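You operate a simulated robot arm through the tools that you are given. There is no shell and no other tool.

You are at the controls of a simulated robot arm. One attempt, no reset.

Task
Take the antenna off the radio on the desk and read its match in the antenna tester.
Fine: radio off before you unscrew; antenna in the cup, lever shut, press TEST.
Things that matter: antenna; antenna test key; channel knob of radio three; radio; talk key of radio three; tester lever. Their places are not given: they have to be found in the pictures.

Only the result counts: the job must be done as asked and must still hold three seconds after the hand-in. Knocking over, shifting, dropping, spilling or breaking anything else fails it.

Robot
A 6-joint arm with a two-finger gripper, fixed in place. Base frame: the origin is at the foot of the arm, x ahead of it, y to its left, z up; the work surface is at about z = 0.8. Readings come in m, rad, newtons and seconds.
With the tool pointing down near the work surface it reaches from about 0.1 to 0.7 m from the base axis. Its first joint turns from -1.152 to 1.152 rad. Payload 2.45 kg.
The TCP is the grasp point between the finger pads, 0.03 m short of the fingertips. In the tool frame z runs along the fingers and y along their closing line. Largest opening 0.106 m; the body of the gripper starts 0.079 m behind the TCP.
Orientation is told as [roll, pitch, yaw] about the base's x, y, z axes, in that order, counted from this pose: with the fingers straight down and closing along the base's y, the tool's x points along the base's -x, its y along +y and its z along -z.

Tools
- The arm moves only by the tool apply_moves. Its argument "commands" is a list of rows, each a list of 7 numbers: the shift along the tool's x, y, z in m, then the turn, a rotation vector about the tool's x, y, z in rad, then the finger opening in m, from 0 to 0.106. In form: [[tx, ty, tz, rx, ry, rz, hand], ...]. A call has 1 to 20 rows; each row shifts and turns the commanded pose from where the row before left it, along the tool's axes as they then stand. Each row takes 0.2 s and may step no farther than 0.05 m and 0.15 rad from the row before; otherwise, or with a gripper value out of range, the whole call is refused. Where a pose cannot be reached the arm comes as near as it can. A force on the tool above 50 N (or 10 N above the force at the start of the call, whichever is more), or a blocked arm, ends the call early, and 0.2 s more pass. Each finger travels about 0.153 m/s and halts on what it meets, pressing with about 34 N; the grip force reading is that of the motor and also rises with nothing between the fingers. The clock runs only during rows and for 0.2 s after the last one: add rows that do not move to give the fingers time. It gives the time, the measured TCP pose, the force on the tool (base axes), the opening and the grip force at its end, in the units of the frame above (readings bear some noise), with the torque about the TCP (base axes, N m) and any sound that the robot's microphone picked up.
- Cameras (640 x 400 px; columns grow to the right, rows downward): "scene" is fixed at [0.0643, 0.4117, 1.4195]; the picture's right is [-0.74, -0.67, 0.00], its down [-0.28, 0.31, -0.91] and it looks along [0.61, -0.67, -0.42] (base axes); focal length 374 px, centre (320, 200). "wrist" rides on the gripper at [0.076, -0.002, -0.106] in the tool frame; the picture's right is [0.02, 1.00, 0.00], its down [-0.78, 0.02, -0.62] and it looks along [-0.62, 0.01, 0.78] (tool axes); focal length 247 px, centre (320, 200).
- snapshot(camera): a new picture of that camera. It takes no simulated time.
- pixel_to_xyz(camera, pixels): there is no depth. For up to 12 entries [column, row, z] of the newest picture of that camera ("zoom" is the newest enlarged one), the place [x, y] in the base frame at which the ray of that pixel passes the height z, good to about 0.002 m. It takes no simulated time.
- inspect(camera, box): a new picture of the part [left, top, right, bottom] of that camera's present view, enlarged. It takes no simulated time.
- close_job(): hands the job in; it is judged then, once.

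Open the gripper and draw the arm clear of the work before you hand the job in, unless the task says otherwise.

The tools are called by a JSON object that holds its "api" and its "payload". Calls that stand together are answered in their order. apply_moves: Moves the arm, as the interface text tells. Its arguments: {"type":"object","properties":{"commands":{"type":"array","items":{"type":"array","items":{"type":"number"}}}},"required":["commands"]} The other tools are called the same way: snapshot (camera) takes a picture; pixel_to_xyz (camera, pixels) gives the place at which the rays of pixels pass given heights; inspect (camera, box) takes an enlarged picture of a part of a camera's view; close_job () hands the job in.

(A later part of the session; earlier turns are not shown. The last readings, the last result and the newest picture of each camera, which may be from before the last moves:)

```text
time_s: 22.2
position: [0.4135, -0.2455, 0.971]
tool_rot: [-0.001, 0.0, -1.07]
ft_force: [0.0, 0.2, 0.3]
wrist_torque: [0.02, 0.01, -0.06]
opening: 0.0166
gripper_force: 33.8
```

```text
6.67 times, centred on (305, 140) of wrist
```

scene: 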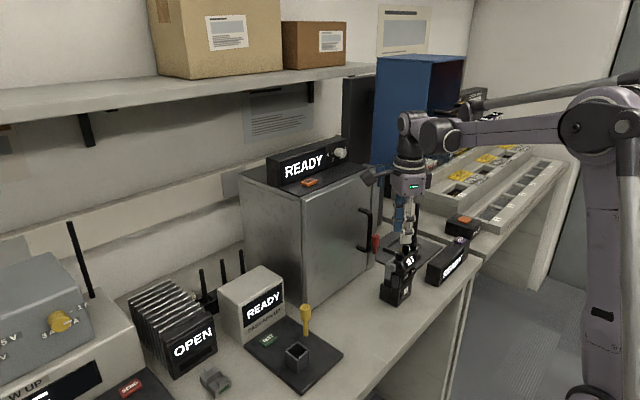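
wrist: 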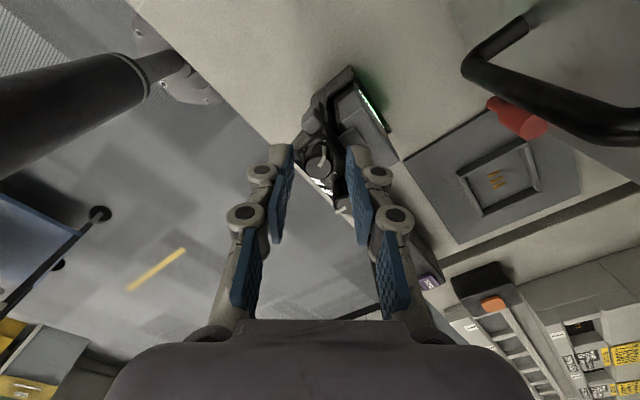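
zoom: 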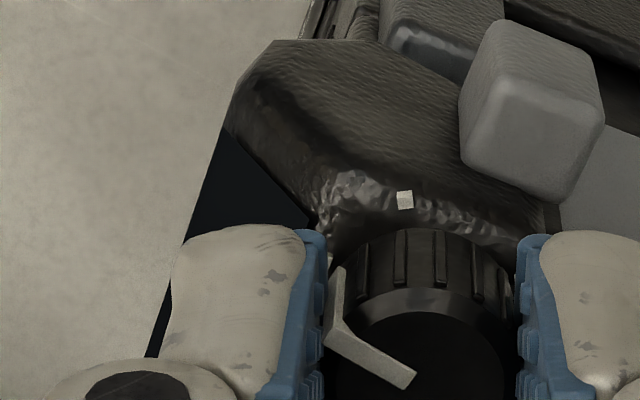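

The last turn seems to have swung the radio body slightly (knob at its stop). I release the knob and compare the radio's pose with before.

{"api": "apply_moves", "payload": {"commands": [[0, 0, 0, 0, 0, 0, 0.028], [0, 0, 0, 0, 0, 0, 0.028], [0, 0, -0.03, 0, 0, 0, 0.028], [0, 0, -0.04, 0, 0, 0, 0.028], [0, 0, -0.04, 0, 0, 0, 0.028], [0, 0, -0.04, 0, 0, 0, 0.028], [0, 0, -0.04, 0, 0, 0, 0.04], [0, 0, -0.04, 0, 0, 0, 0.04], [0, 0, 0, 0, 0, 0, 0.04]]}}

{"api": "inspect", "payload": {"camera": "scene", "box": [370, 240, 430, 312]}}

{"api": "snapshot", "payload": {"camera": "wrist"}}

{"api": "inspect", "payload": {"camera": "scene", "box": [370, 200, 440, 310]}}

```text
time_s: 24.2
position: [0.4117, -0.2458, 1.2032]
tool_rot: [-0.001, 0.0, -1.072]
ft_force: [-0.3, -0.4, 0.9]
wrist_torque: [-0.02, 0.01, 0.01]
opening: 0.04
gripper_force: 0.1
```

```text
5.56 times, centred on (400, 276) of scene
```

zoom: 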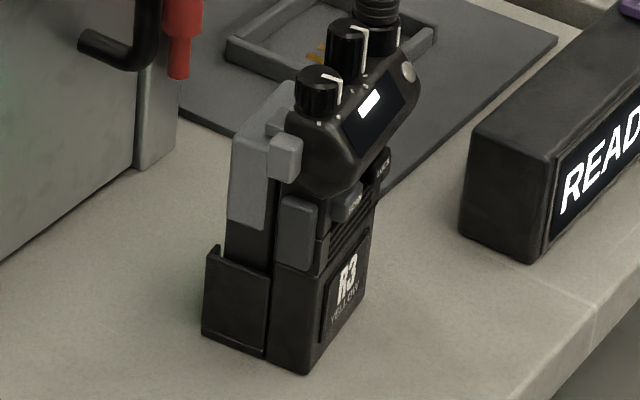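

```text
taken
```

wrist: 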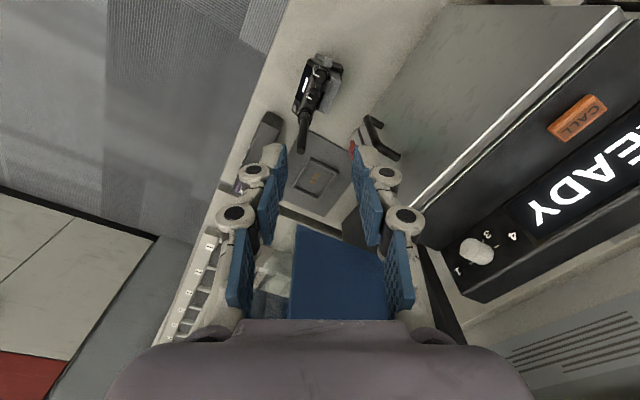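

```text
3.64 times, centred on (405, 255) of scene
```

zoom: 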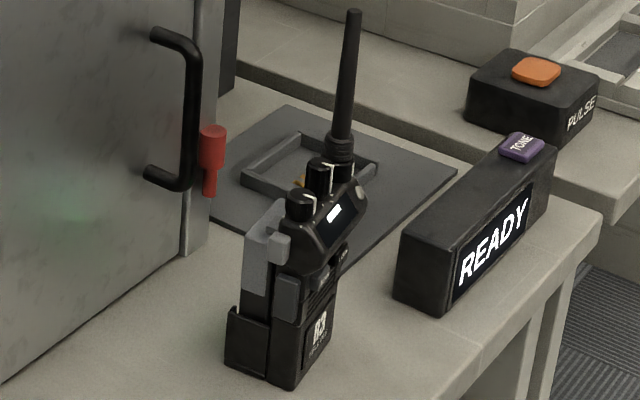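

The radio stands upright, reads a dash (off), but has swung some degrees about the knob axis. I zoom in the wrist view to relocate the antenna.

{"api": "inspect", "payload": {"camera": "wrist", "box": [280, 40, 360, 160]}}

{"api": "inspect", "payload": {"camera": "scene", "box": [385, 195, 435, 260]}}

```text
3.33 times, centred on (320, 100) of wrist
```

zoom: 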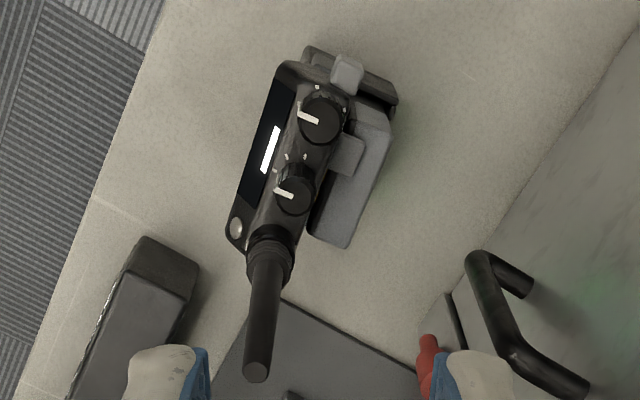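

```text
6.15 times, centred on (410, 228) of scene
```

zoom: 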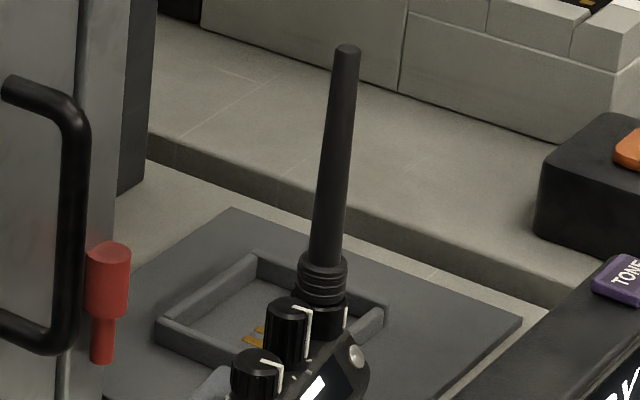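

I query the positions of both knobs and the antenna tip in both views.

{"api": "pixel_to_xyz", "payload": {"camera": "wrist", "pixels": [[320.6, 76, 0.95], [312.5, 98.8, 0.958], [300.8, 151, 1.04], [300.8, 151, 1.05], [300.8, 151, 1.06], [305.0, 113, 0.945], [301.5, 121, 0.975]]}}

{"api": "pixel_to_xyz", "payload": {"camera": "scene", "pixels": [[414.55, 203.6, 1.04], [414.55, 203.6, 1.05], [414.55, 203.6, 1.06], [412, 242, 0.975], [412, 242, 0.965]]}}

```text
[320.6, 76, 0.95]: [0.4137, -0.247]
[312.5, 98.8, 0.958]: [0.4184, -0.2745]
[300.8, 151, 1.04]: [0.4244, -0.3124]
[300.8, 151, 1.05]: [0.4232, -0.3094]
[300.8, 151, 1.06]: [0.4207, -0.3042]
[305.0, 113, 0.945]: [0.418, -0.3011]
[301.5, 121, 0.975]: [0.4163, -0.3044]
```

```text
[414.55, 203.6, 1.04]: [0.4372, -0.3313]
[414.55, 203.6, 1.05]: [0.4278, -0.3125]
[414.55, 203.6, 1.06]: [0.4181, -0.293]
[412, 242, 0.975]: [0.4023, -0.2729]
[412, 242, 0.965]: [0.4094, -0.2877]
```

Radio line has rotated about 9°; antenna axis is now ≈(0.423,-0.306), tip z≈1.052. I move above it, turn the hand back to the stroke start, and lower to z≈1.11 for a centring look.

{"api": "apply_moves", "payload": {"commands": [[-0.0286, -0.0099, 0, 0, 0, 0, 0.04], [-0.0286, -0.0099, 0, 0, 0, 0, 0.04], [0, 0, 0, 0, 0, 0.149, 0.04], [0, 0, 0, 0, 0, 0.149, 0.04], [0, 0, 0, 0, 0, 0.149, 0.04], [0, 0, 0, 0, 0, 0.149, 0.04], [0, 0, 0, 0, 0, 0.149, 0.04], [0, 0, 0, 0, 0, 0.149, 0.04], [0, 0, 0, 0, 0, 0.149, 0.04], [0, 0, 0, 0, 0, 0.149, 0.04], [0, 0, 0.04, 0, 0, 0, 0.04], [0, 0, 0.04, 0, 0, 0, 0.04], [0, 0, 0, 0, 0, 0, 0.04], [0, 0, 0, 0, 0, 0, 0.04]]}}

{"api": "snapshot", "payload": {"camera": "wrist"}}

{"api": "inspect", "payload": {"camera": "wrist", "box": [270, 80, 370, 200]}}

{"api": "inspect", "payload": {"camera": "scene", "box": [370, 150, 450, 280]}}

```text
time_s: 27.2
position: [0.4243, -0.3062, 1.1217]
tool_rot: [0.001, 0.002, -2.263]
ft_force: [-0.3, 0.5, -0.7]
wrist_torque: [0.0, 0.0, 0.02]
opening: 0.0403
gripper_force: 0.2
```

```text
taken
```

wrist: 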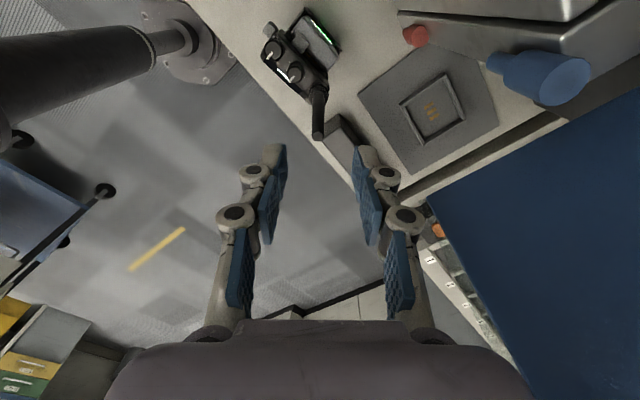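

```text
3.33 times, centred on (320, 140) of wrist
```

zoom: 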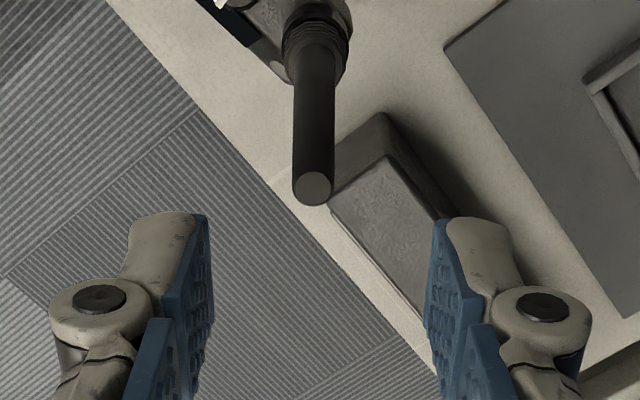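

```text
3.08 times, centred on (410, 215) of scene
```

zoom: 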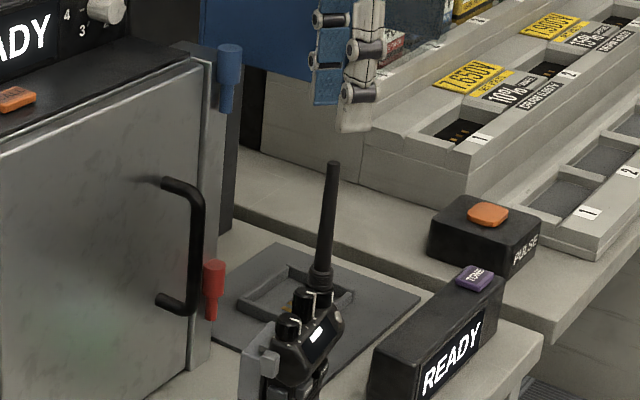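

The antenna tip is at zoom (314,188), slightly off the hand axis. I convert it to a place to centre exactly.

{"api": "pixel_to_xyz", "payload": {"camera": "wrist", "pixels": [[318.2, 136.4, 1.05], [318.2, 136.4, 1.052], [318.2, 136.4, 1.054], [318.5, 95, 0.975], [318.5, 95, 0.97]]}}

{"api": "inspect", "payload": {"camera": "wrist", "box": [295, 70, 345, 150]}}

{"api": "inspect", "payload": {"camera": "scene", "box": [395, 195, 435, 250]}}

```text
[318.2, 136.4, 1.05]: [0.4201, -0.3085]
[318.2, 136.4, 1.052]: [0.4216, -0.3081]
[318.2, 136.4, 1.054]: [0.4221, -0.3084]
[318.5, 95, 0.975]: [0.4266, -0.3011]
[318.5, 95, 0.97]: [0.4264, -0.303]
```

```text
5.00 times, centred on (320, 110) of wrist
```

zoom: 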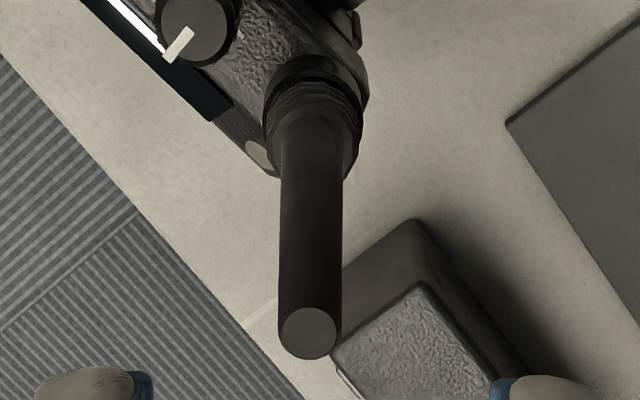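

```text
7.27 times, centred on (415, 222) of scene
```

zoom: 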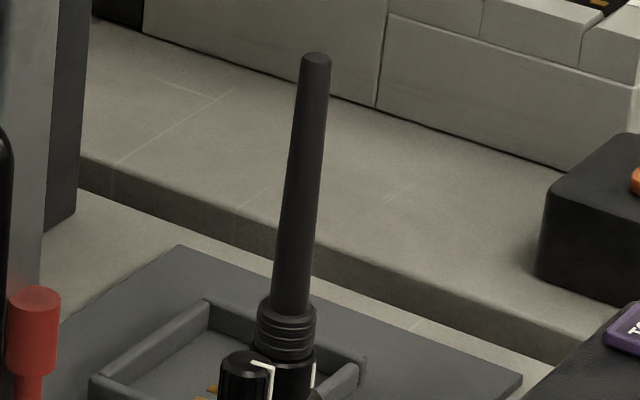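

Lateral offset here is about −1.8 mm along the closing line. I correct it and rotate the hand 90° to measure the other direction the same way.

{"api": "apply_moves", "payload": {"commands": [[0, -0.0016, 0, 0, 0, 0, 0.04], [0, 0, 0, 0, 0, -0.1428, 0.04], [0, 0, 0, 0, 0, -0.1428, 0.04], [0, 0, 0, 0, 0, -0.1428, 0.04], [0, 0, 0, 0, 0, -0.1428, 0.04], [0, 0, 0, 0, 0, -0.1428, 0.04], [0, 0, 0, 0, 0, -0.1428, 0.04], [0, 0, 0, 0, 0, -0.1428, 0.04], [0, 0, 0, 0, 0, -0.1428, 0.04], [0, 0, 0, 0, 0, -0.1428, 0.04], [0, 0, 0, 0, 0, -0.1428, 0.04], [0, 0, 0, 0, 0, -0.1428, 0.04], [0, 0, 0, 0, 0, 0, 0.04], [0, 0, 0, 0, 0, 0, 0.04]]}}

{"api": "snapshot", "payload": {"camera": "wrist"}}

{"api": "inspect", "payload": {"camera": "wrist", "box": [295, 70, 345, 150]}}

```text
time_s: 30.2
position: [0.4225, -0.3055, 1.1218]
tool_rot: [0.001, 0.001, -0.693]
ft_force: [-0.1, -0.2, 0.4]
wrist_torque: [0.04, 0.01, -0.02]
opening: 0.0401
gripper_force: 0.0
```

```text
taken
```

wrist: 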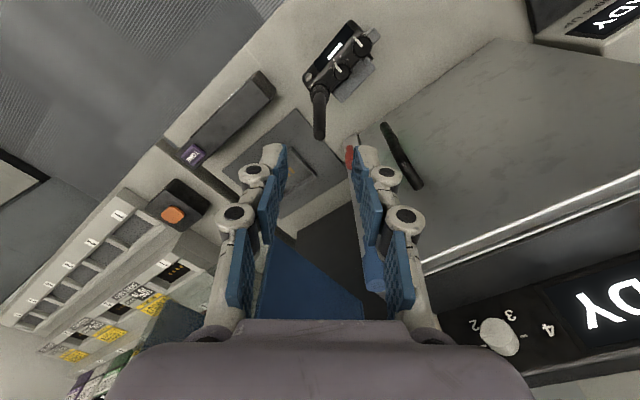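

```text
5.00 times, centred on (320, 110) of wrist
```

zoom: 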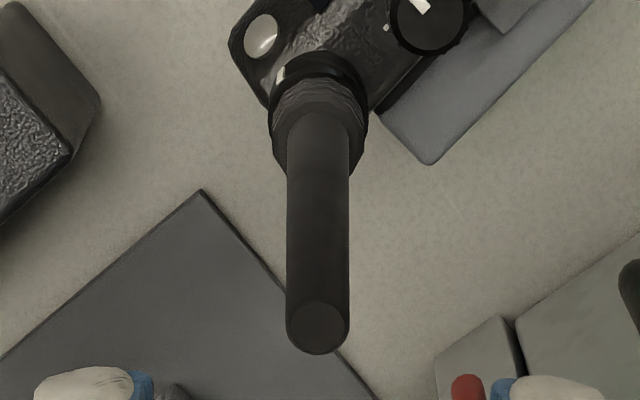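

Centred within about 0.5 mm in this direction too. I correct that, rotate back to the stroke start, and descend so the pads hold the whip with tips at z≈0.982, above the knobs.

{"api": "apply_moves", "payload": {"commands": [[0, -0.0005, 0, 0, 0, 0, 0.04], [0, 0, 0, 0, 0, 0.137, 0.04], [0, 0, 0, 0, 0, 0.137, 0.04], [0, 0, 0, 0, 0, 0.137, 0.04], [0, 0, 0, 0, 0, 0.137, 0.04], [0, 0, 0, 0, 0, 0.137, 0.04], [0, 0, 0, 0, 0, 0.137, 0.04], [0, 0, 0, 0, 0, 0.137, 0.04], [0, 0, 0, 0, 0, 0.137, 0.04], [0, 0, 0, 0, 0, 0.137, 0.04], [0, 0, 0, 0, 0, 0.137, 0.04], [0, 0, 0, 0, 0, 0.137, 0.04], [0, 0, 0.04, 0, 0, 0, 0.03], [0, 0, 0.04, 0, 0, 0, 0.03], [0, 0, 0.03, 0, 0, 0, 0.025], [0, 0, 0, 0, 0, 0, 0.02], [0, 0, 0, 0, 0, 0, 0.02]]}}

{"api": "inspect", "payload": {"camera": "wrist", "box": [270, 70, 370, 200]}}

{"api": "inspect", "payload": {"camera": "scene", "box": [370, 180, 450, 280]}}

```text
time_s: 33.8
position: [0.4217, -0.3058, 1.0116]
tool_rot: [0.001, -0.001, -2.2]
ft_force: [0.3, -0.1, 0.3]
wrist_torque: [0.0, -0.04, -0.02]
opening: 0.0201
gripper_force: 0.0
```

```text
3.08 times, centred on (320, 135) of wrist
```

zoom: 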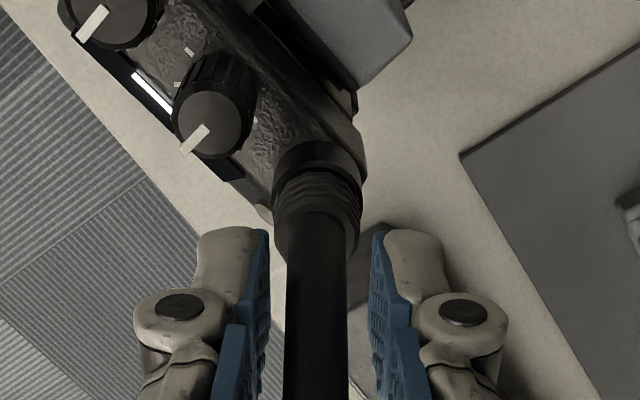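

```text
4.00 times, centred on (410, 230) of scene
```

zoom: 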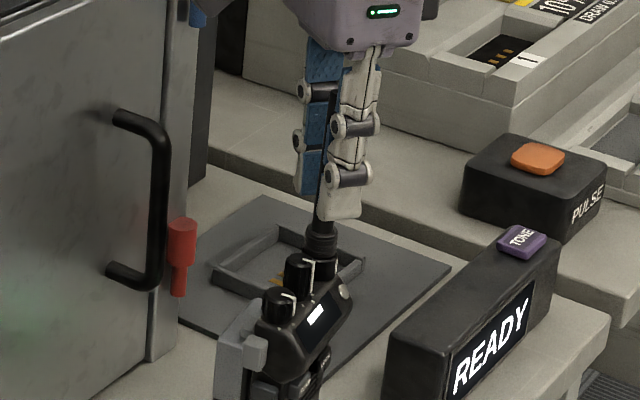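

The whip is nearly centred between the pads (316 vs 320 in zoom). I nudge 0.7 mm, close, and try a first small counter-clockwise turn.

{"api": "apply_moves", "payload": {"commands": [[0, -0.0007, 0, 0, 0, 0, 0.015], [0, 0, 0, 0, 0, 0, 0.008], [0, 0, 0, 0, 0, 0, 0.004], [0, 0, 0, 0, 0, -0.1, 0.004], [0, 0, 0, 0, 0, -0.1, 0.004], [0, 0, 0, 0, 0, -0.1, 0.004], [0, 0, 0, 0, 0, 0, 0.004]]}}

{"api": "inspect", "payload": {"camera": "wrist", "box": [270, 70, 370, 200]}}

{"api": "inspect", "payload": {"camera": "scene", "box": [370, 180, 450, 280]}}

```text
time_s: 35.4
position: [0.4221, -0.3056, 1.0115]
tool_rot: [-0.001, 0.0, -1.898]
ft_force: [-0.2, -0.9, -0.9]
wrist_torque: [-0.08, 0.01, 0.01]
opening: 0.0106
gripper_force: 33.6
```

```text
3.08 times, centred on (320, 135) of wrist
```

zoom: 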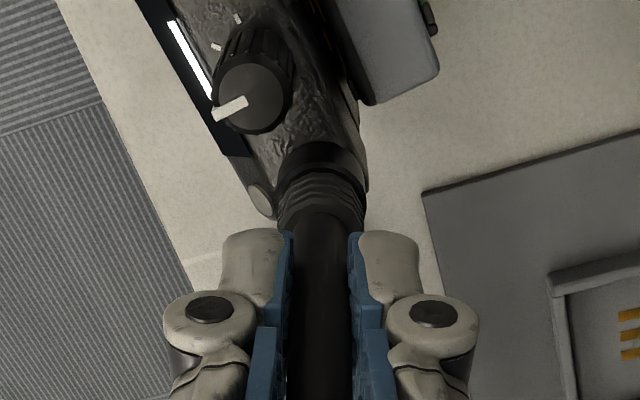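

```text
4.00 times, centred on (410, 230) of scene
```

zoom: 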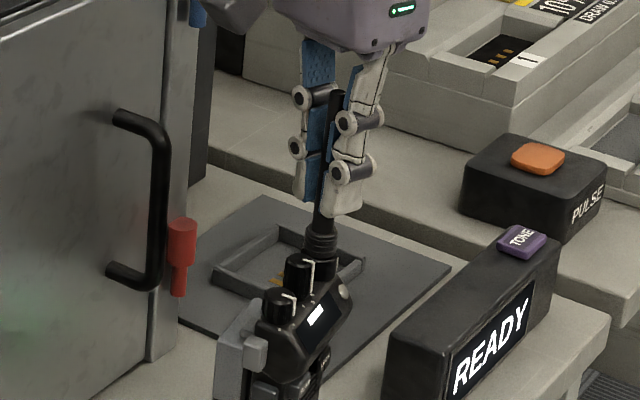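

The radio stayed put. I zoom on the white mark at the antenna base to see whether the antenna actually turned.

{"api": "inspect", "payload": {"camera": "scene", "box": [395, 232, 427, 262]}}

{"api": "inspect", "payload": {"camera": "wrist", "box": [300, 100, 350, 150]}}

```text
13.33 times, centred on (411, 247) of scene
```

zoom: 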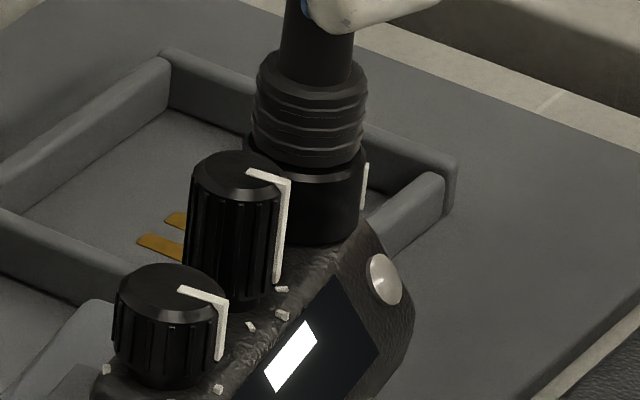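

```text
8.00 times, centred on (325, 125) of wrist
```

zoom: 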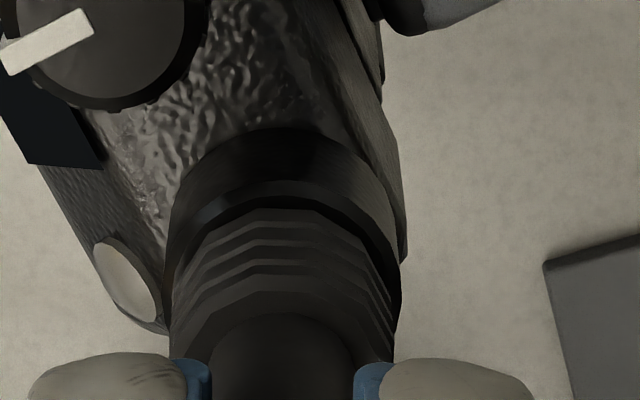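

The mark is now at the collar's right silhouette, consistent with the antenna turning while the radio stays. I continue the stroke by about 1.45 rad.

{"api": "apply_moves", "payload": {"commands": [[0, 0, 0, 0, 0, -0.145, 0.004], [0, 0, 0, 0, 0, -0.145, 0.004], [0, 0, 0, 0, 0, -0.145, 0.004], [0, 0, 0, 0, 0, -0.145, 0.004], [0, 0, 0, 0, 0, -0.145, 0.004], [0, 0, 0, 0, 0, -0.145, 0.004], [0, 0, 0, 0, 0, -0.145, 0.004], [0, 0, 0, 0, 0, -0.145, 0.004], [0, 0, 0, 0, 0, -0.145, 0.004], [0, 0, 0, 0, 0, -0.145, 0.004], [0, 0, 0, 0, 0, 0, 0.004]]}}

{"api": "inspect", "payload": {"camera": "scene", "box": [395, 232, 427, 262]}}

{"api": "inspect", "payload": {"camera": "wrist", "box": [270, 70, 370, 200]}}

{"api": "inspect", "payload": {"camera": "scene", "box": [370, 180, 450, 310]}}

```text
time_s: 37.8
position: [0.4203, -0.3051, 1.0106]
tool_rot: [-0.001, 0.0, -0.448]
ft_force: [0.6, -0.8, 0.2]
wrist_torque: [-0.01, -0.01, 0.01]
opening: 0.0107
gripper_force: 34.5
```

```text
13.33 times, centred on (411, 247) of scene
```

zoom: 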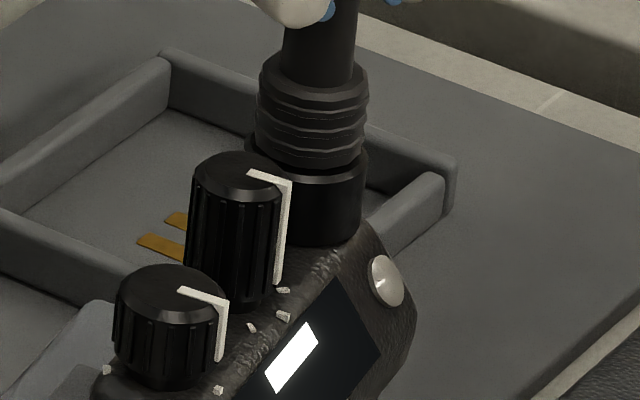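

```text
3.08 times, centred on (320, 135) of wrist
```

zoom: 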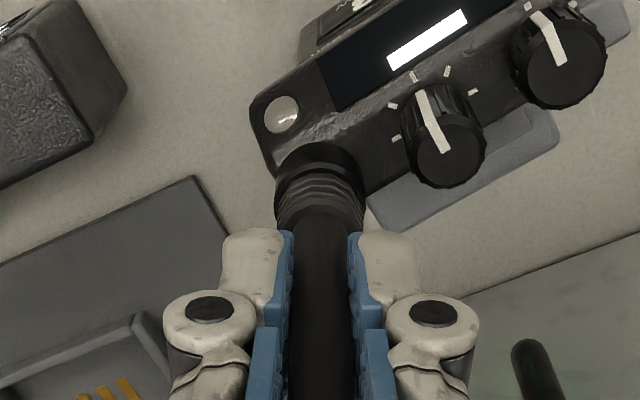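

```text
3.08 times, centred on (410, 245) of scene
```

zoom: 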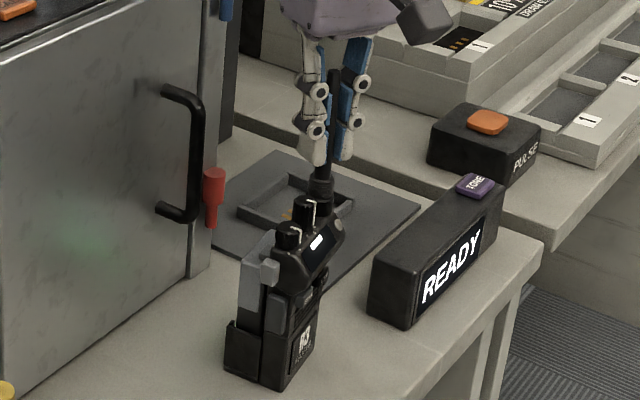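

The antenna turns (mark now hidden behind), radio still in place, 100° so far. I continue the stroke to yaw ≈ +0.86.

{"api": "apply_moves", "payload": {"commands": [[0, 0, 0, 0, 0, -0.145, 0.004], [0, 0, 0, 0, 0, -0.145, 0.004], [0, 0, 0, 0, 0, -0.145, 0.004], [0, 0, 0, 0, 0, -0.145, 0.004], [0, 0, 0, 0, 0, -0.145, 0.004], [0, 0, 0, 0, 0, -0.145, 0.004], [0, 0, 0, 0, 0, -0.145, 0.004], [0, 0, 0, 0, 0, -0.145, 0.004], [0, 0, 0, 0, 0, -0.145, 0.004], [0, 0, 0, 0, 0, 0, 0.004]]}}

{"api": "inspect", "payload": {"camera": "scene", "box": [395, 232, 427, 262]}}

{"api": "inspect", "payload": {"camera": "wrist", "box": [270, 70, 370, 200]}}

{"api": "inspect", "payload": {"camera": "scene", "box": [370, 180, 450, 310]}}

```text
time_s: 40.0
position: [0.4218, -0.3053, 1.0136]
tool_rot: [-0.001, 0.0, 0.857]
ft_force: [0.3, -0.4, -0.7]
wrist_torque: [0.05, 0.03, -0.03]
opening: 0.0105
gripper_force: 33.6
```

```text
13.33 times, centred on (411, 247) of scene
```

zoom: 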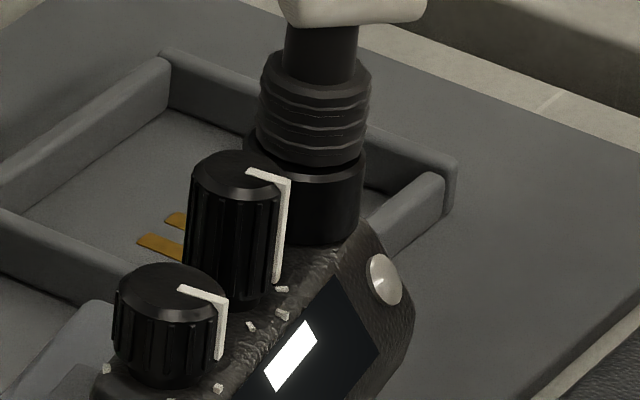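

```text
3.08 times, centred on (320, 135) of wrist
```

zoom: 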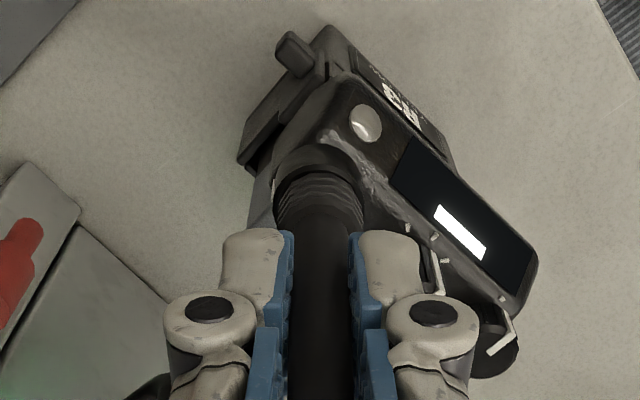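

```text
3.08 times, centred on (410, 245) of scene
```

zoom: 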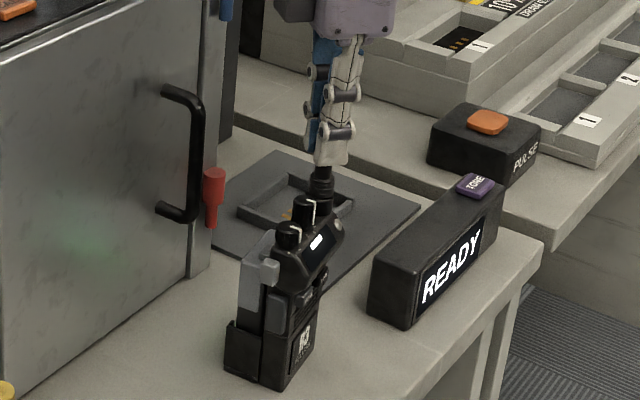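

About 175° turned with no reaction on the radio. I keep turning in the same grip to see how far the wrist goes.

{"api": "apply_moves", "payload": {"commands": [[0, 0, 0, 0, 0, -0.145, 0.004], [0, 0, 0, 0, 0, -0.145, 0.004], [0, 0, 0, 0, 0, -0.145, 0.004], [0, 0, 0, 0, 0, -0.145, 0.004], [0, 0, 0, 0, 0, -0.145, 0.004], [0, 0, 0, 0, 0, 0, 0.004]]}}

{"api": "inspect", "payload": {"camera": "scene", "box": [395, 232, 427, 262]}}

{"api": "snapshot", "payload": {"camera": "scene"}}

```text
time_s: 41.4
position: [0.421, -0.3062, 1.0109]
tool_rot: [0.001, -0.001, 1.584]
ft_force: [0.4, 0.6, 0.1]
wrist_torque: [0.02, -0.01, -0.04]
opening: 0.0105
gripper_force: 34.1
```

```text
13.33 times, centred on (411, 247) of scene
```

zoom: 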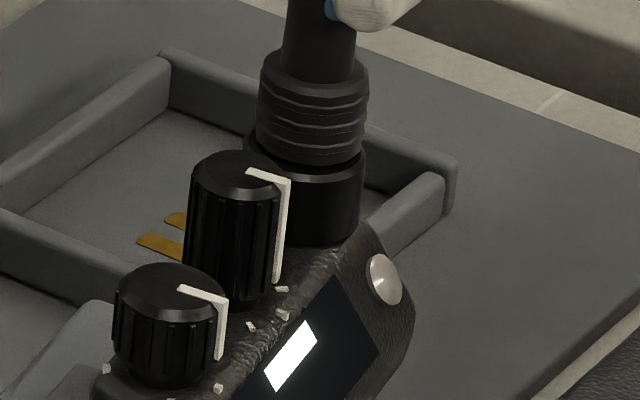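

```text
taken
```

scene: 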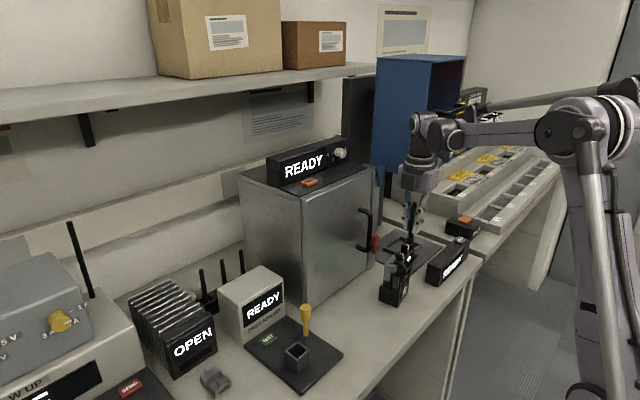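

Yaw reaches 1.58 fine, 217° turned. I continue another 0.72 rad and check.

{"api": "apply_moves", "payload": {"commands": [[0, 0, 0, 0, 0, -0.145, 0.004], [0, 0, 0, 0, 0, -0.145, 0.004], [0, 0, 0, 0, 0, -0.145, 0.004], [0, 0, 0, 0, 0, -0.145, 0.004], [0, 0, 0, 0, 0, -0.145, 0.004], [0, 0, 0, 0, 0, 0, 0.004]]}}

{"api": "inspect", "payload": {"camera": "scene", "box": [395, 232, 427, 262]}}

{"api": "inspect", "payload": {"camera": "wrist", "box": [270, 70, 370, 200]}}

```text
time_s: 42.1
position: [0.4111, -0.3087, 1.0128]
tool_rot: [0.014, -0.008, 1.856]
ft_force: [-13.7, 3.9, -0.5]
wrist_torque: [-0.19, -1.72, -1.21]
opening: 0.0102
gripper_force: 33.5
stopped in row 3: the force on the tool passed its limit at 63 N (the readings are from after the stop); the commanded pose is now the measured one
```

```text
13.33 times, centred on (411, 247) of scene
```

zoom: 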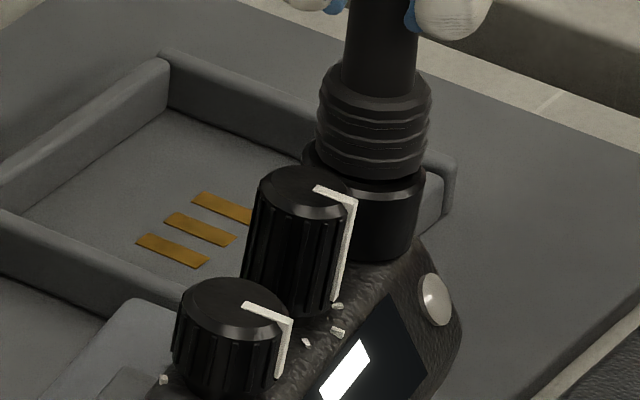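

```text
3.08 times, centred on (320, 135) of wrist
```

zoom: 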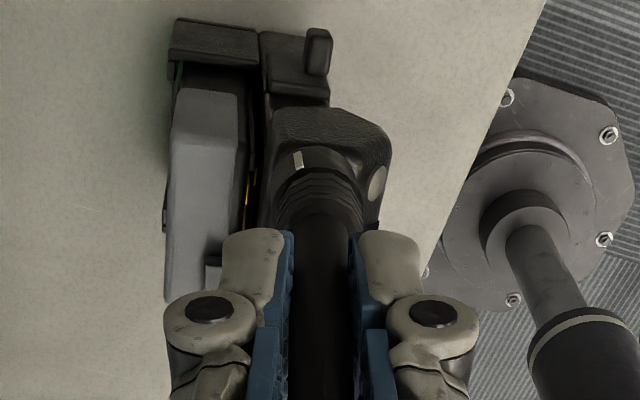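

The hand hit something (63 N) and was pushed about 1 cm along -x, dragging the radio a little. I look at the scene before doing anything else.

{"api": "snapshot", "payload": {"camera": "scene"}}

{"api": "inspect", "payload": {"camera": "scene", "box": [340, 80, 500, 220]}}

{"api": "inspect", "payload": {"camera": "scene", "box": [350, 180, 450, 312]}}

{"api": "snapshot", "payload": {"camera": "wrist"}}

```text
taken
```

scene: 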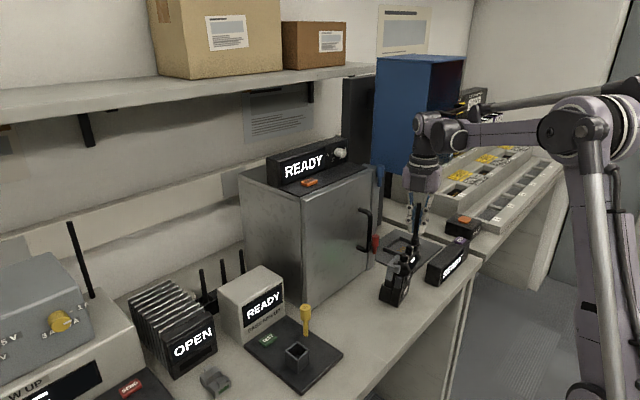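

```text
2.86 times, centred on (420, 150) of scene
```

zoom: 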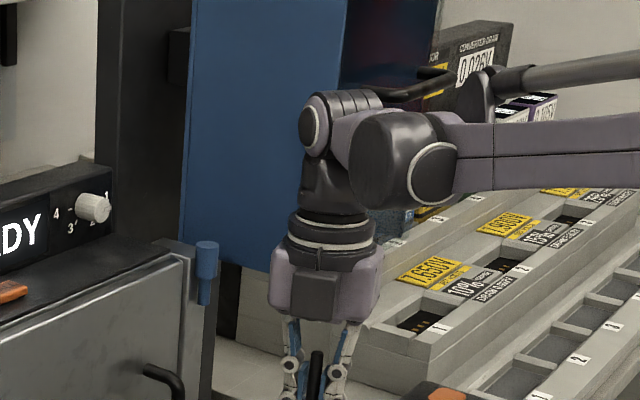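

```text
3.03 times, centred on (400, 246) of scene
```

zoom: 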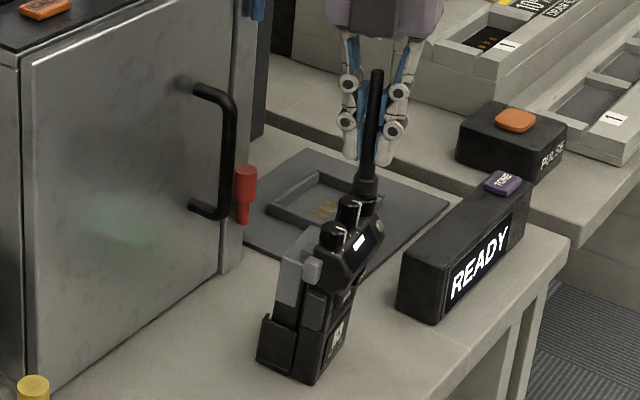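

```text
taken
```

wrist: 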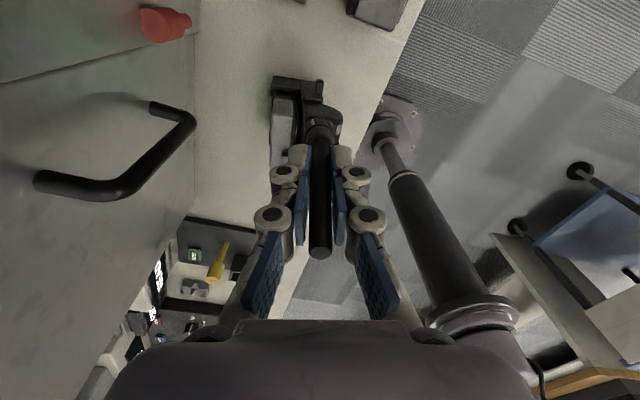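

The torque pattern shows the camera housing struck the blue cabinet (triangulated lower corner ≈(0.45,-0.366), bottom z≈1.10); the radio is pulled slightly tilted. I swing the hand back away from it and bring the antenna back upright gently.

{"api": "apply_moves", "payload": {"commands": [[0, 0, 0, 0, 0, 0.12, 0.004], [0, 0, 0, 0, 0, 0.12, 0.004], [0, 0, 0, 0.007, 0.004, 0.12, 0.004], [-0.0004, -0.0028, 0, 0.007, 0.004, 0, 0.004], [-0.0005, -0.0028, 0, 0, 0, 0, 0.004], [-0.0005, -0.0028, 0, 0, 0, 0, 0.004], [0, 0, 0, 0, 0, 0, 0.004]]}}

{"api": "snapshot", "payload": {"camera": "scene"}}

{"api": "inspect", "payload": {"camera": "scene", "box": [370, 180, 450, 310]}}

{"api": "inspect", "payload": {"camera": "wrist", "box": [250, 50, 390, 250]}}

```text
time_s: 43.7
position: [0.422, -0.3069, 1.0123]
tool_rot: [0.0, 0.005, 1.499]
ft_force: [-0.8, 1.2, -0.5]
wrist_torque: [0.09, 0.03, 0.02]
opening: 0.0102
gripper_force: 34.0
```

```text
taken
```

scene: 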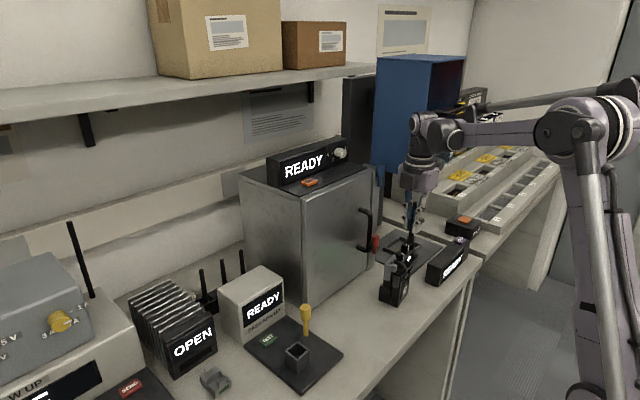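

```text
3.08 times, centred on (410, 245) of scene
```

zoom: 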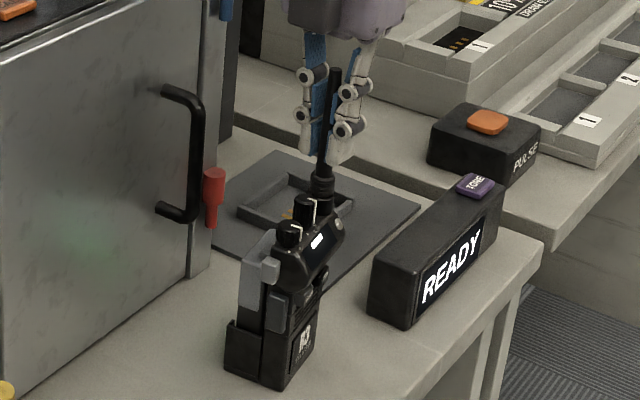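

```text
2.00 times, centred on (320, 150) of wrist
```

zoom: 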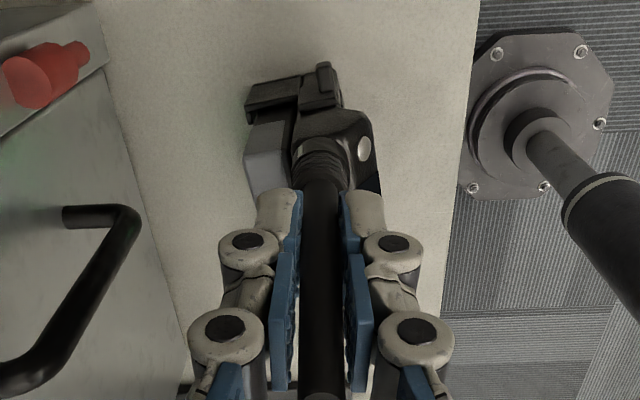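

Radio is back upright in its previous place, and 212° of unscrewing is done. I test with a careful 4 mm lift to see whether the antenna is free.

{"api": "apply_moves", "payload": {"commands": [[0, 0, -0.002, 0, 0, 0, 0.004], [0, 0, -0.002, 0, 0, 0, 0.004], [0, 0, 0, 0, 0, 0, 0.004]]}}

{"api": "inspect", "payload": {"camera": "scene", "box": [395, 232, 427, 262]}}

{"api": "inspect", "payload": {"camera": "scene", "box": [370, 180, 450, 310]}}

```text
time_s: 44.5
position: [0.4199, -0.3083, 1.0162]
tool_rot: [-0.001, 0.006, 1.497]
ft_force: [0.3, 0.1, 0.2]
wrist_torque: [0.02, -0.05, 0.04]
opening: 0.0102
gripper_force: 33.8
```

```text
13.33 times, centred on (411, 247) of scene
```

zoom: 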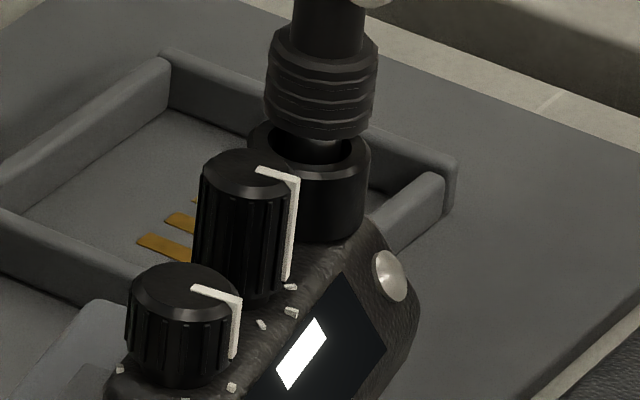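

```text
3.08 times, centred on (410, 245) of scene
```

zoom: 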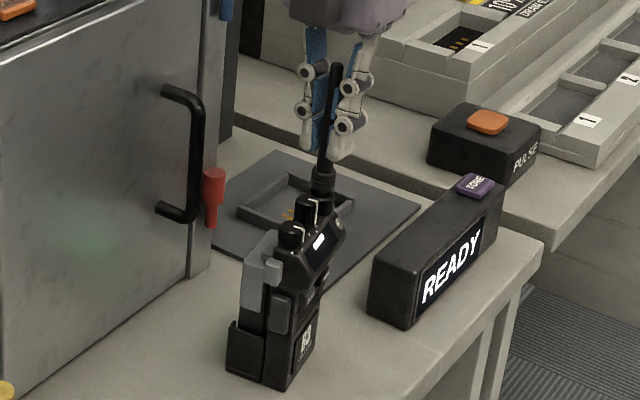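

A gap with the stub showing has opened between antenna and socket: it is free. I lift straight up 25 mm slowly.

{"api": "apply_moves", "payload": {"commands": [[0, 0, -0.004, 0, 0, 0, 0.004], [0, 0, -0.005, 0, 0, 0, 0.004], [0, 0, -0.005, 0, 0, 0, 0.004], [0, 0, -0.006, 0, 0, 0, 0.004], [0, 0, -0.006, 0, 0, 0, 0.004], [0, 0, 0, 0, 0, 0, 0.004]]}}

{"api": "inspect", "payload": {"camera": "scene", "box": [380, 200, 440, 262]}}

{"api": "inspect", "payload": {"camera": "scene", "box": [370, 180, 450, 310]}}

```text
time_s: 45.9
position: [0.4216, -0.3082, 1.0417]
tool_rot: [0.0, 0.005, 1.498]
ft_force: [0.1, -0.1, 0.6]
wrist_torque: [0.02, -0.03, 0.0]
opening: 0.0104
gripper_force: 33.9
```

```text
6.45 times, centred on (410, 231) of scene
```

zoom: 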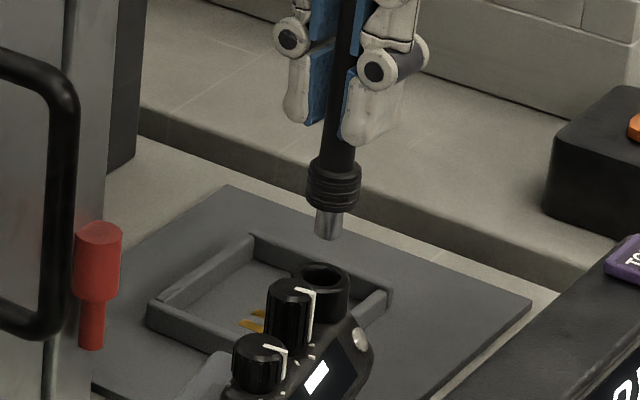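

```text
3.08 times, centred on (410, 245) of scene
```

zoom: 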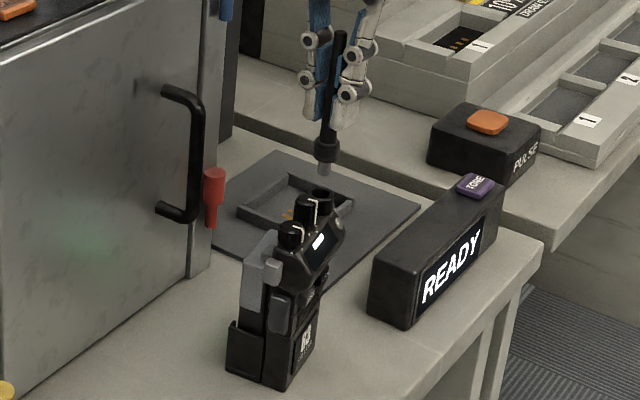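

The antenna is out with its metal stub visible, and the radio stands as before. I back away from the blue cabinet in -x, turn the hand to yaw 0, and raise.

{"api": "apply_moves", "payload": {"commands": [[0, 0.03, 0, 0, 0, 0, 0.004], [0, 0.03, 0, 0, 0, 0, 0.004], [0, 0.02, -0.02, 0, 0, 0, 0.004], [0, 0, 0, 0, 0, 0.15, 0.004], [0, 0, 0, 0, 0, 0.15, 0.004], [0, 0, 0, 0, 0, 0.15, 0.004], [0, 0, 0, 0, 0, 0.15, 0.004], [0, 0, 0, 0, 0, 0.15, 0.004], [0, 0, 0, 0, 0, 0.15, 0.004], [0, 0, 0, 0, 0, 0.15, 0.004], [0, 0, 0, 0, 0, 0.15, 0.004], [0, 0, 0, 0, 0, 0.15, 0.004], [0, 0, 0, 0, 0, 0.148, 0.004], [0, 0, -0.04, 0, 0, 0, 0.004], [0, 0, -0.04, 0, 0, 0, 0.004], [0, 0, 0, 0, 0, 0, 0.004]]}}

{"api": "snapshot", "payload": {"camera": "scene"}}

{"api": "snapshot", "payload": {"camera": "wrist"}}

```text
time_s: 49.3
position: [0.3428, -0.3015, 1.1411]
tool_rot: [-0.004, 0.001, 0.003]
ft_force: [0.3, 0.3, -0.1]
wrist_torque: [-0.01, -0.02, 0.01]
opening: 0.0105
gripper_force: 34.7
```

```text
taken
```

scene: 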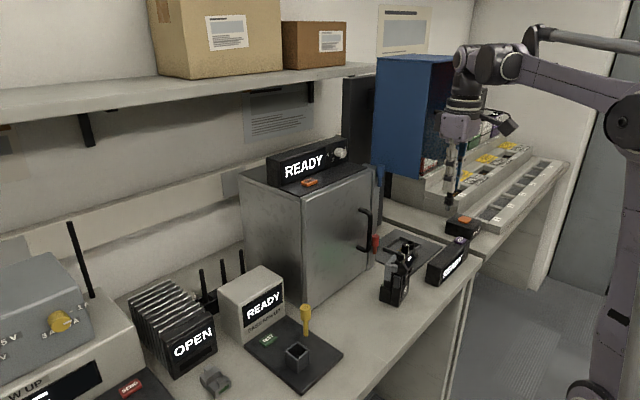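

```text
taken
```

wrist: 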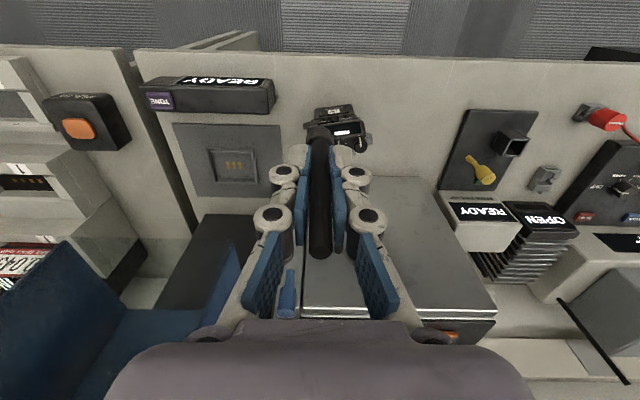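

Holding the antenna clear of everything. I move it across to the tester side for a close look at cup, lever and key.

{"api": "apply_moves", "payload": {"commands": [[0, 0.047, 0, 0, 0, 0, 0.004], [0, 0.047, 0, 0, 0, 0, 0.004], [0, 0.047, 0, 0, 0, 0, 0.004], [0, 0.047, 0, 0, 0, 0, 0.004], [0, 0.047, 0, 0, 0, 0, 0.004], [0, 0.047, 0, 0, 0, 0, 0.004], [0, 0.047, 0, 0, 0, 0, 0.004], [0, 0, 0.03, 0, 0, 0, 0.004], [0, 0, 0.03, 0, 0, 0, 0.004], [0, 0, 0, 0, 0, 0, 0.004], [0, 0, 0, 0, 0, 0, 0.004]]}}

{"api": "snapshot", "payload": {"camera": "wrist"}}

{"api": "inspect", "payload": {"camera": "wrist", "box": [240, 60, 400, 220]}}

{"api": "inspect", "payload": {"camera": "scene", "box": [240, 290, 350, 395]}}

{"api": "inspect", "payload": {"camera": "scene", "box": [370, 230, 430, 312]}}

```text
time_s: 51.7
position: [0.3416, 0.029, 1.0798]
tool_rot: [-0.005, 0.0, 0.003]
ft_force: [0.2, -0.3, -0.8]
wrist_torque: [0.02, -0.01, 0.03]
opening: 0.0105
gripper_force: 33.8
```

```text
taken
```

wrist: 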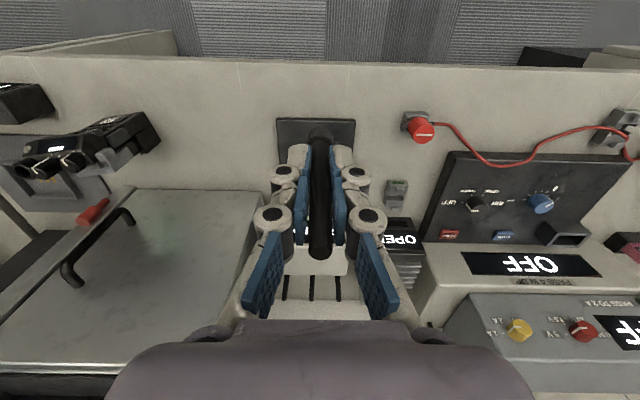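

```text
2.50 times, centred on (320, 140) of wrist
```

zoom: 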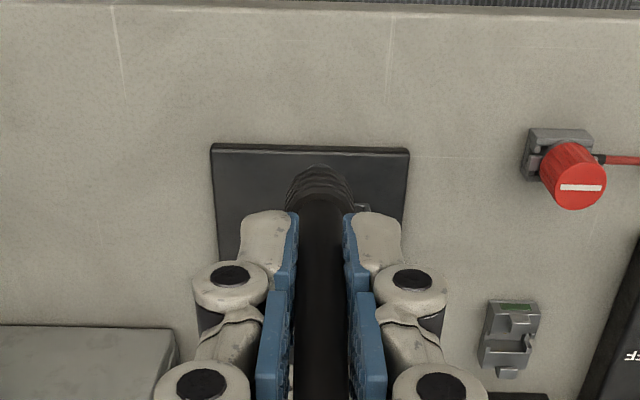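

```text
3.81 times, centred on (295, 342) of scene
```

zoom: 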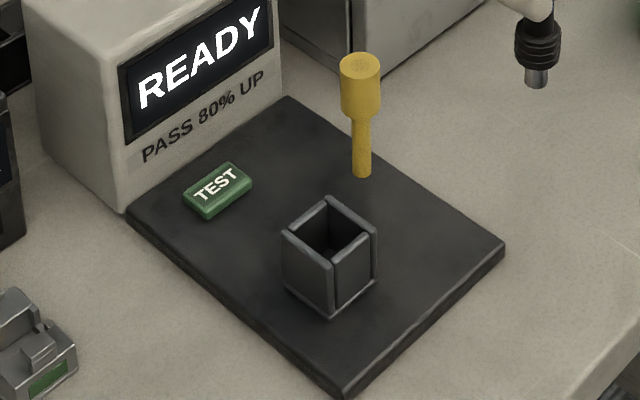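

```text
4.88 times, centred on (400, 271) of scene
```

zoom: 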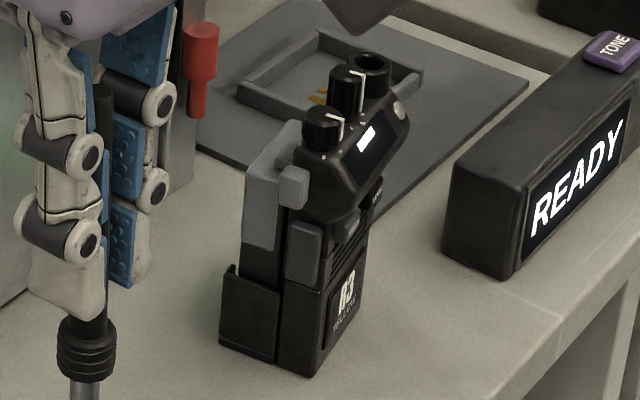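

Radio is off with the antenna out; the tester's cup is a small open box and the yellow lever stands upright. The held antenna blocks the view, so I shift to the right of the tester to see cup and lever clearly.

{"api": "apply_moves", "payload": {"commands": [[-0.02, -0.03, 0.01, 0, 0, 0, 0.004], [-0.02, -0.03, 0.02, 0, 0, 0, 0.004], [-0.02, -0.035, 0.02, 0, 0, 0, 0.004], [0, 0, 0, 0, 0, 0, 0.004], [0, 0, 0, 0, 0, 0, 0.004]]}}

{"api": "snapshot", "payload": {"camera": "wrist"}}

{"api": "inspect", "payload": {"camera": "wrist", "box": [340, 60, 480, 200]}}

{"api": "inspect", "payload": {"camera": "wrist", "box": [380, 70, 450, 130]}}

```text
time_s: 52.9
position: [0.4017, -0.0664, 1.0293]
tool_rot: [-0.005, 0.0, 0.002]
ft_force: [0.1, 0.5, -0.6]
wrist_torque: [0.03, 0.01, -0.02]
opening: 0.0102
gripper_force: 34.1
```

```text
taken
```

wrist: 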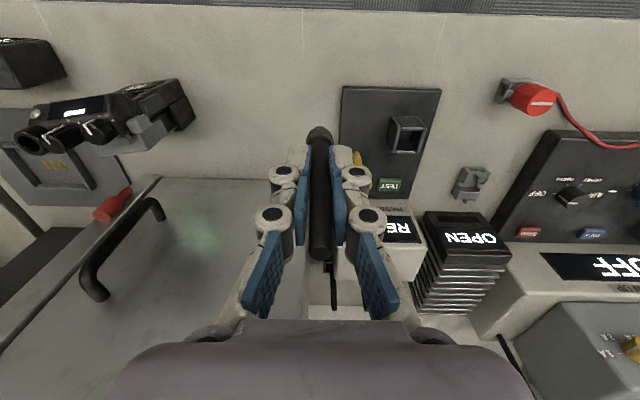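

```text
2.86 times, centred on (410, 130) of wrist
```

zoom: 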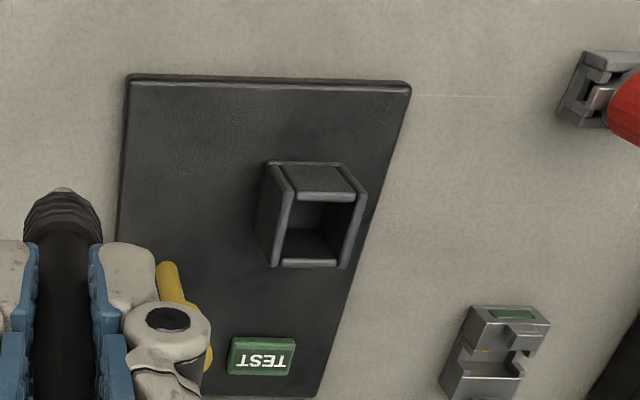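

```text
6.67 times, centred on (415, 100) of wrist
```

zoom: 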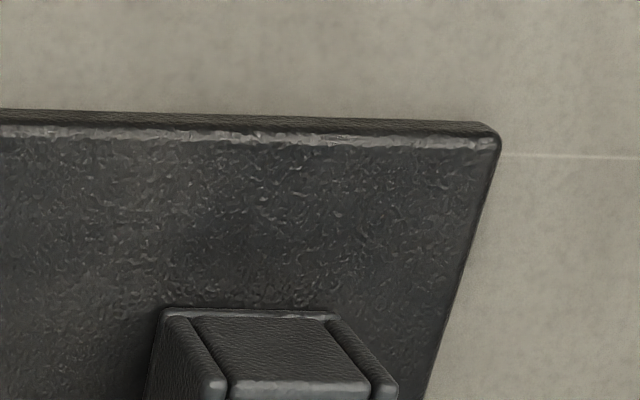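

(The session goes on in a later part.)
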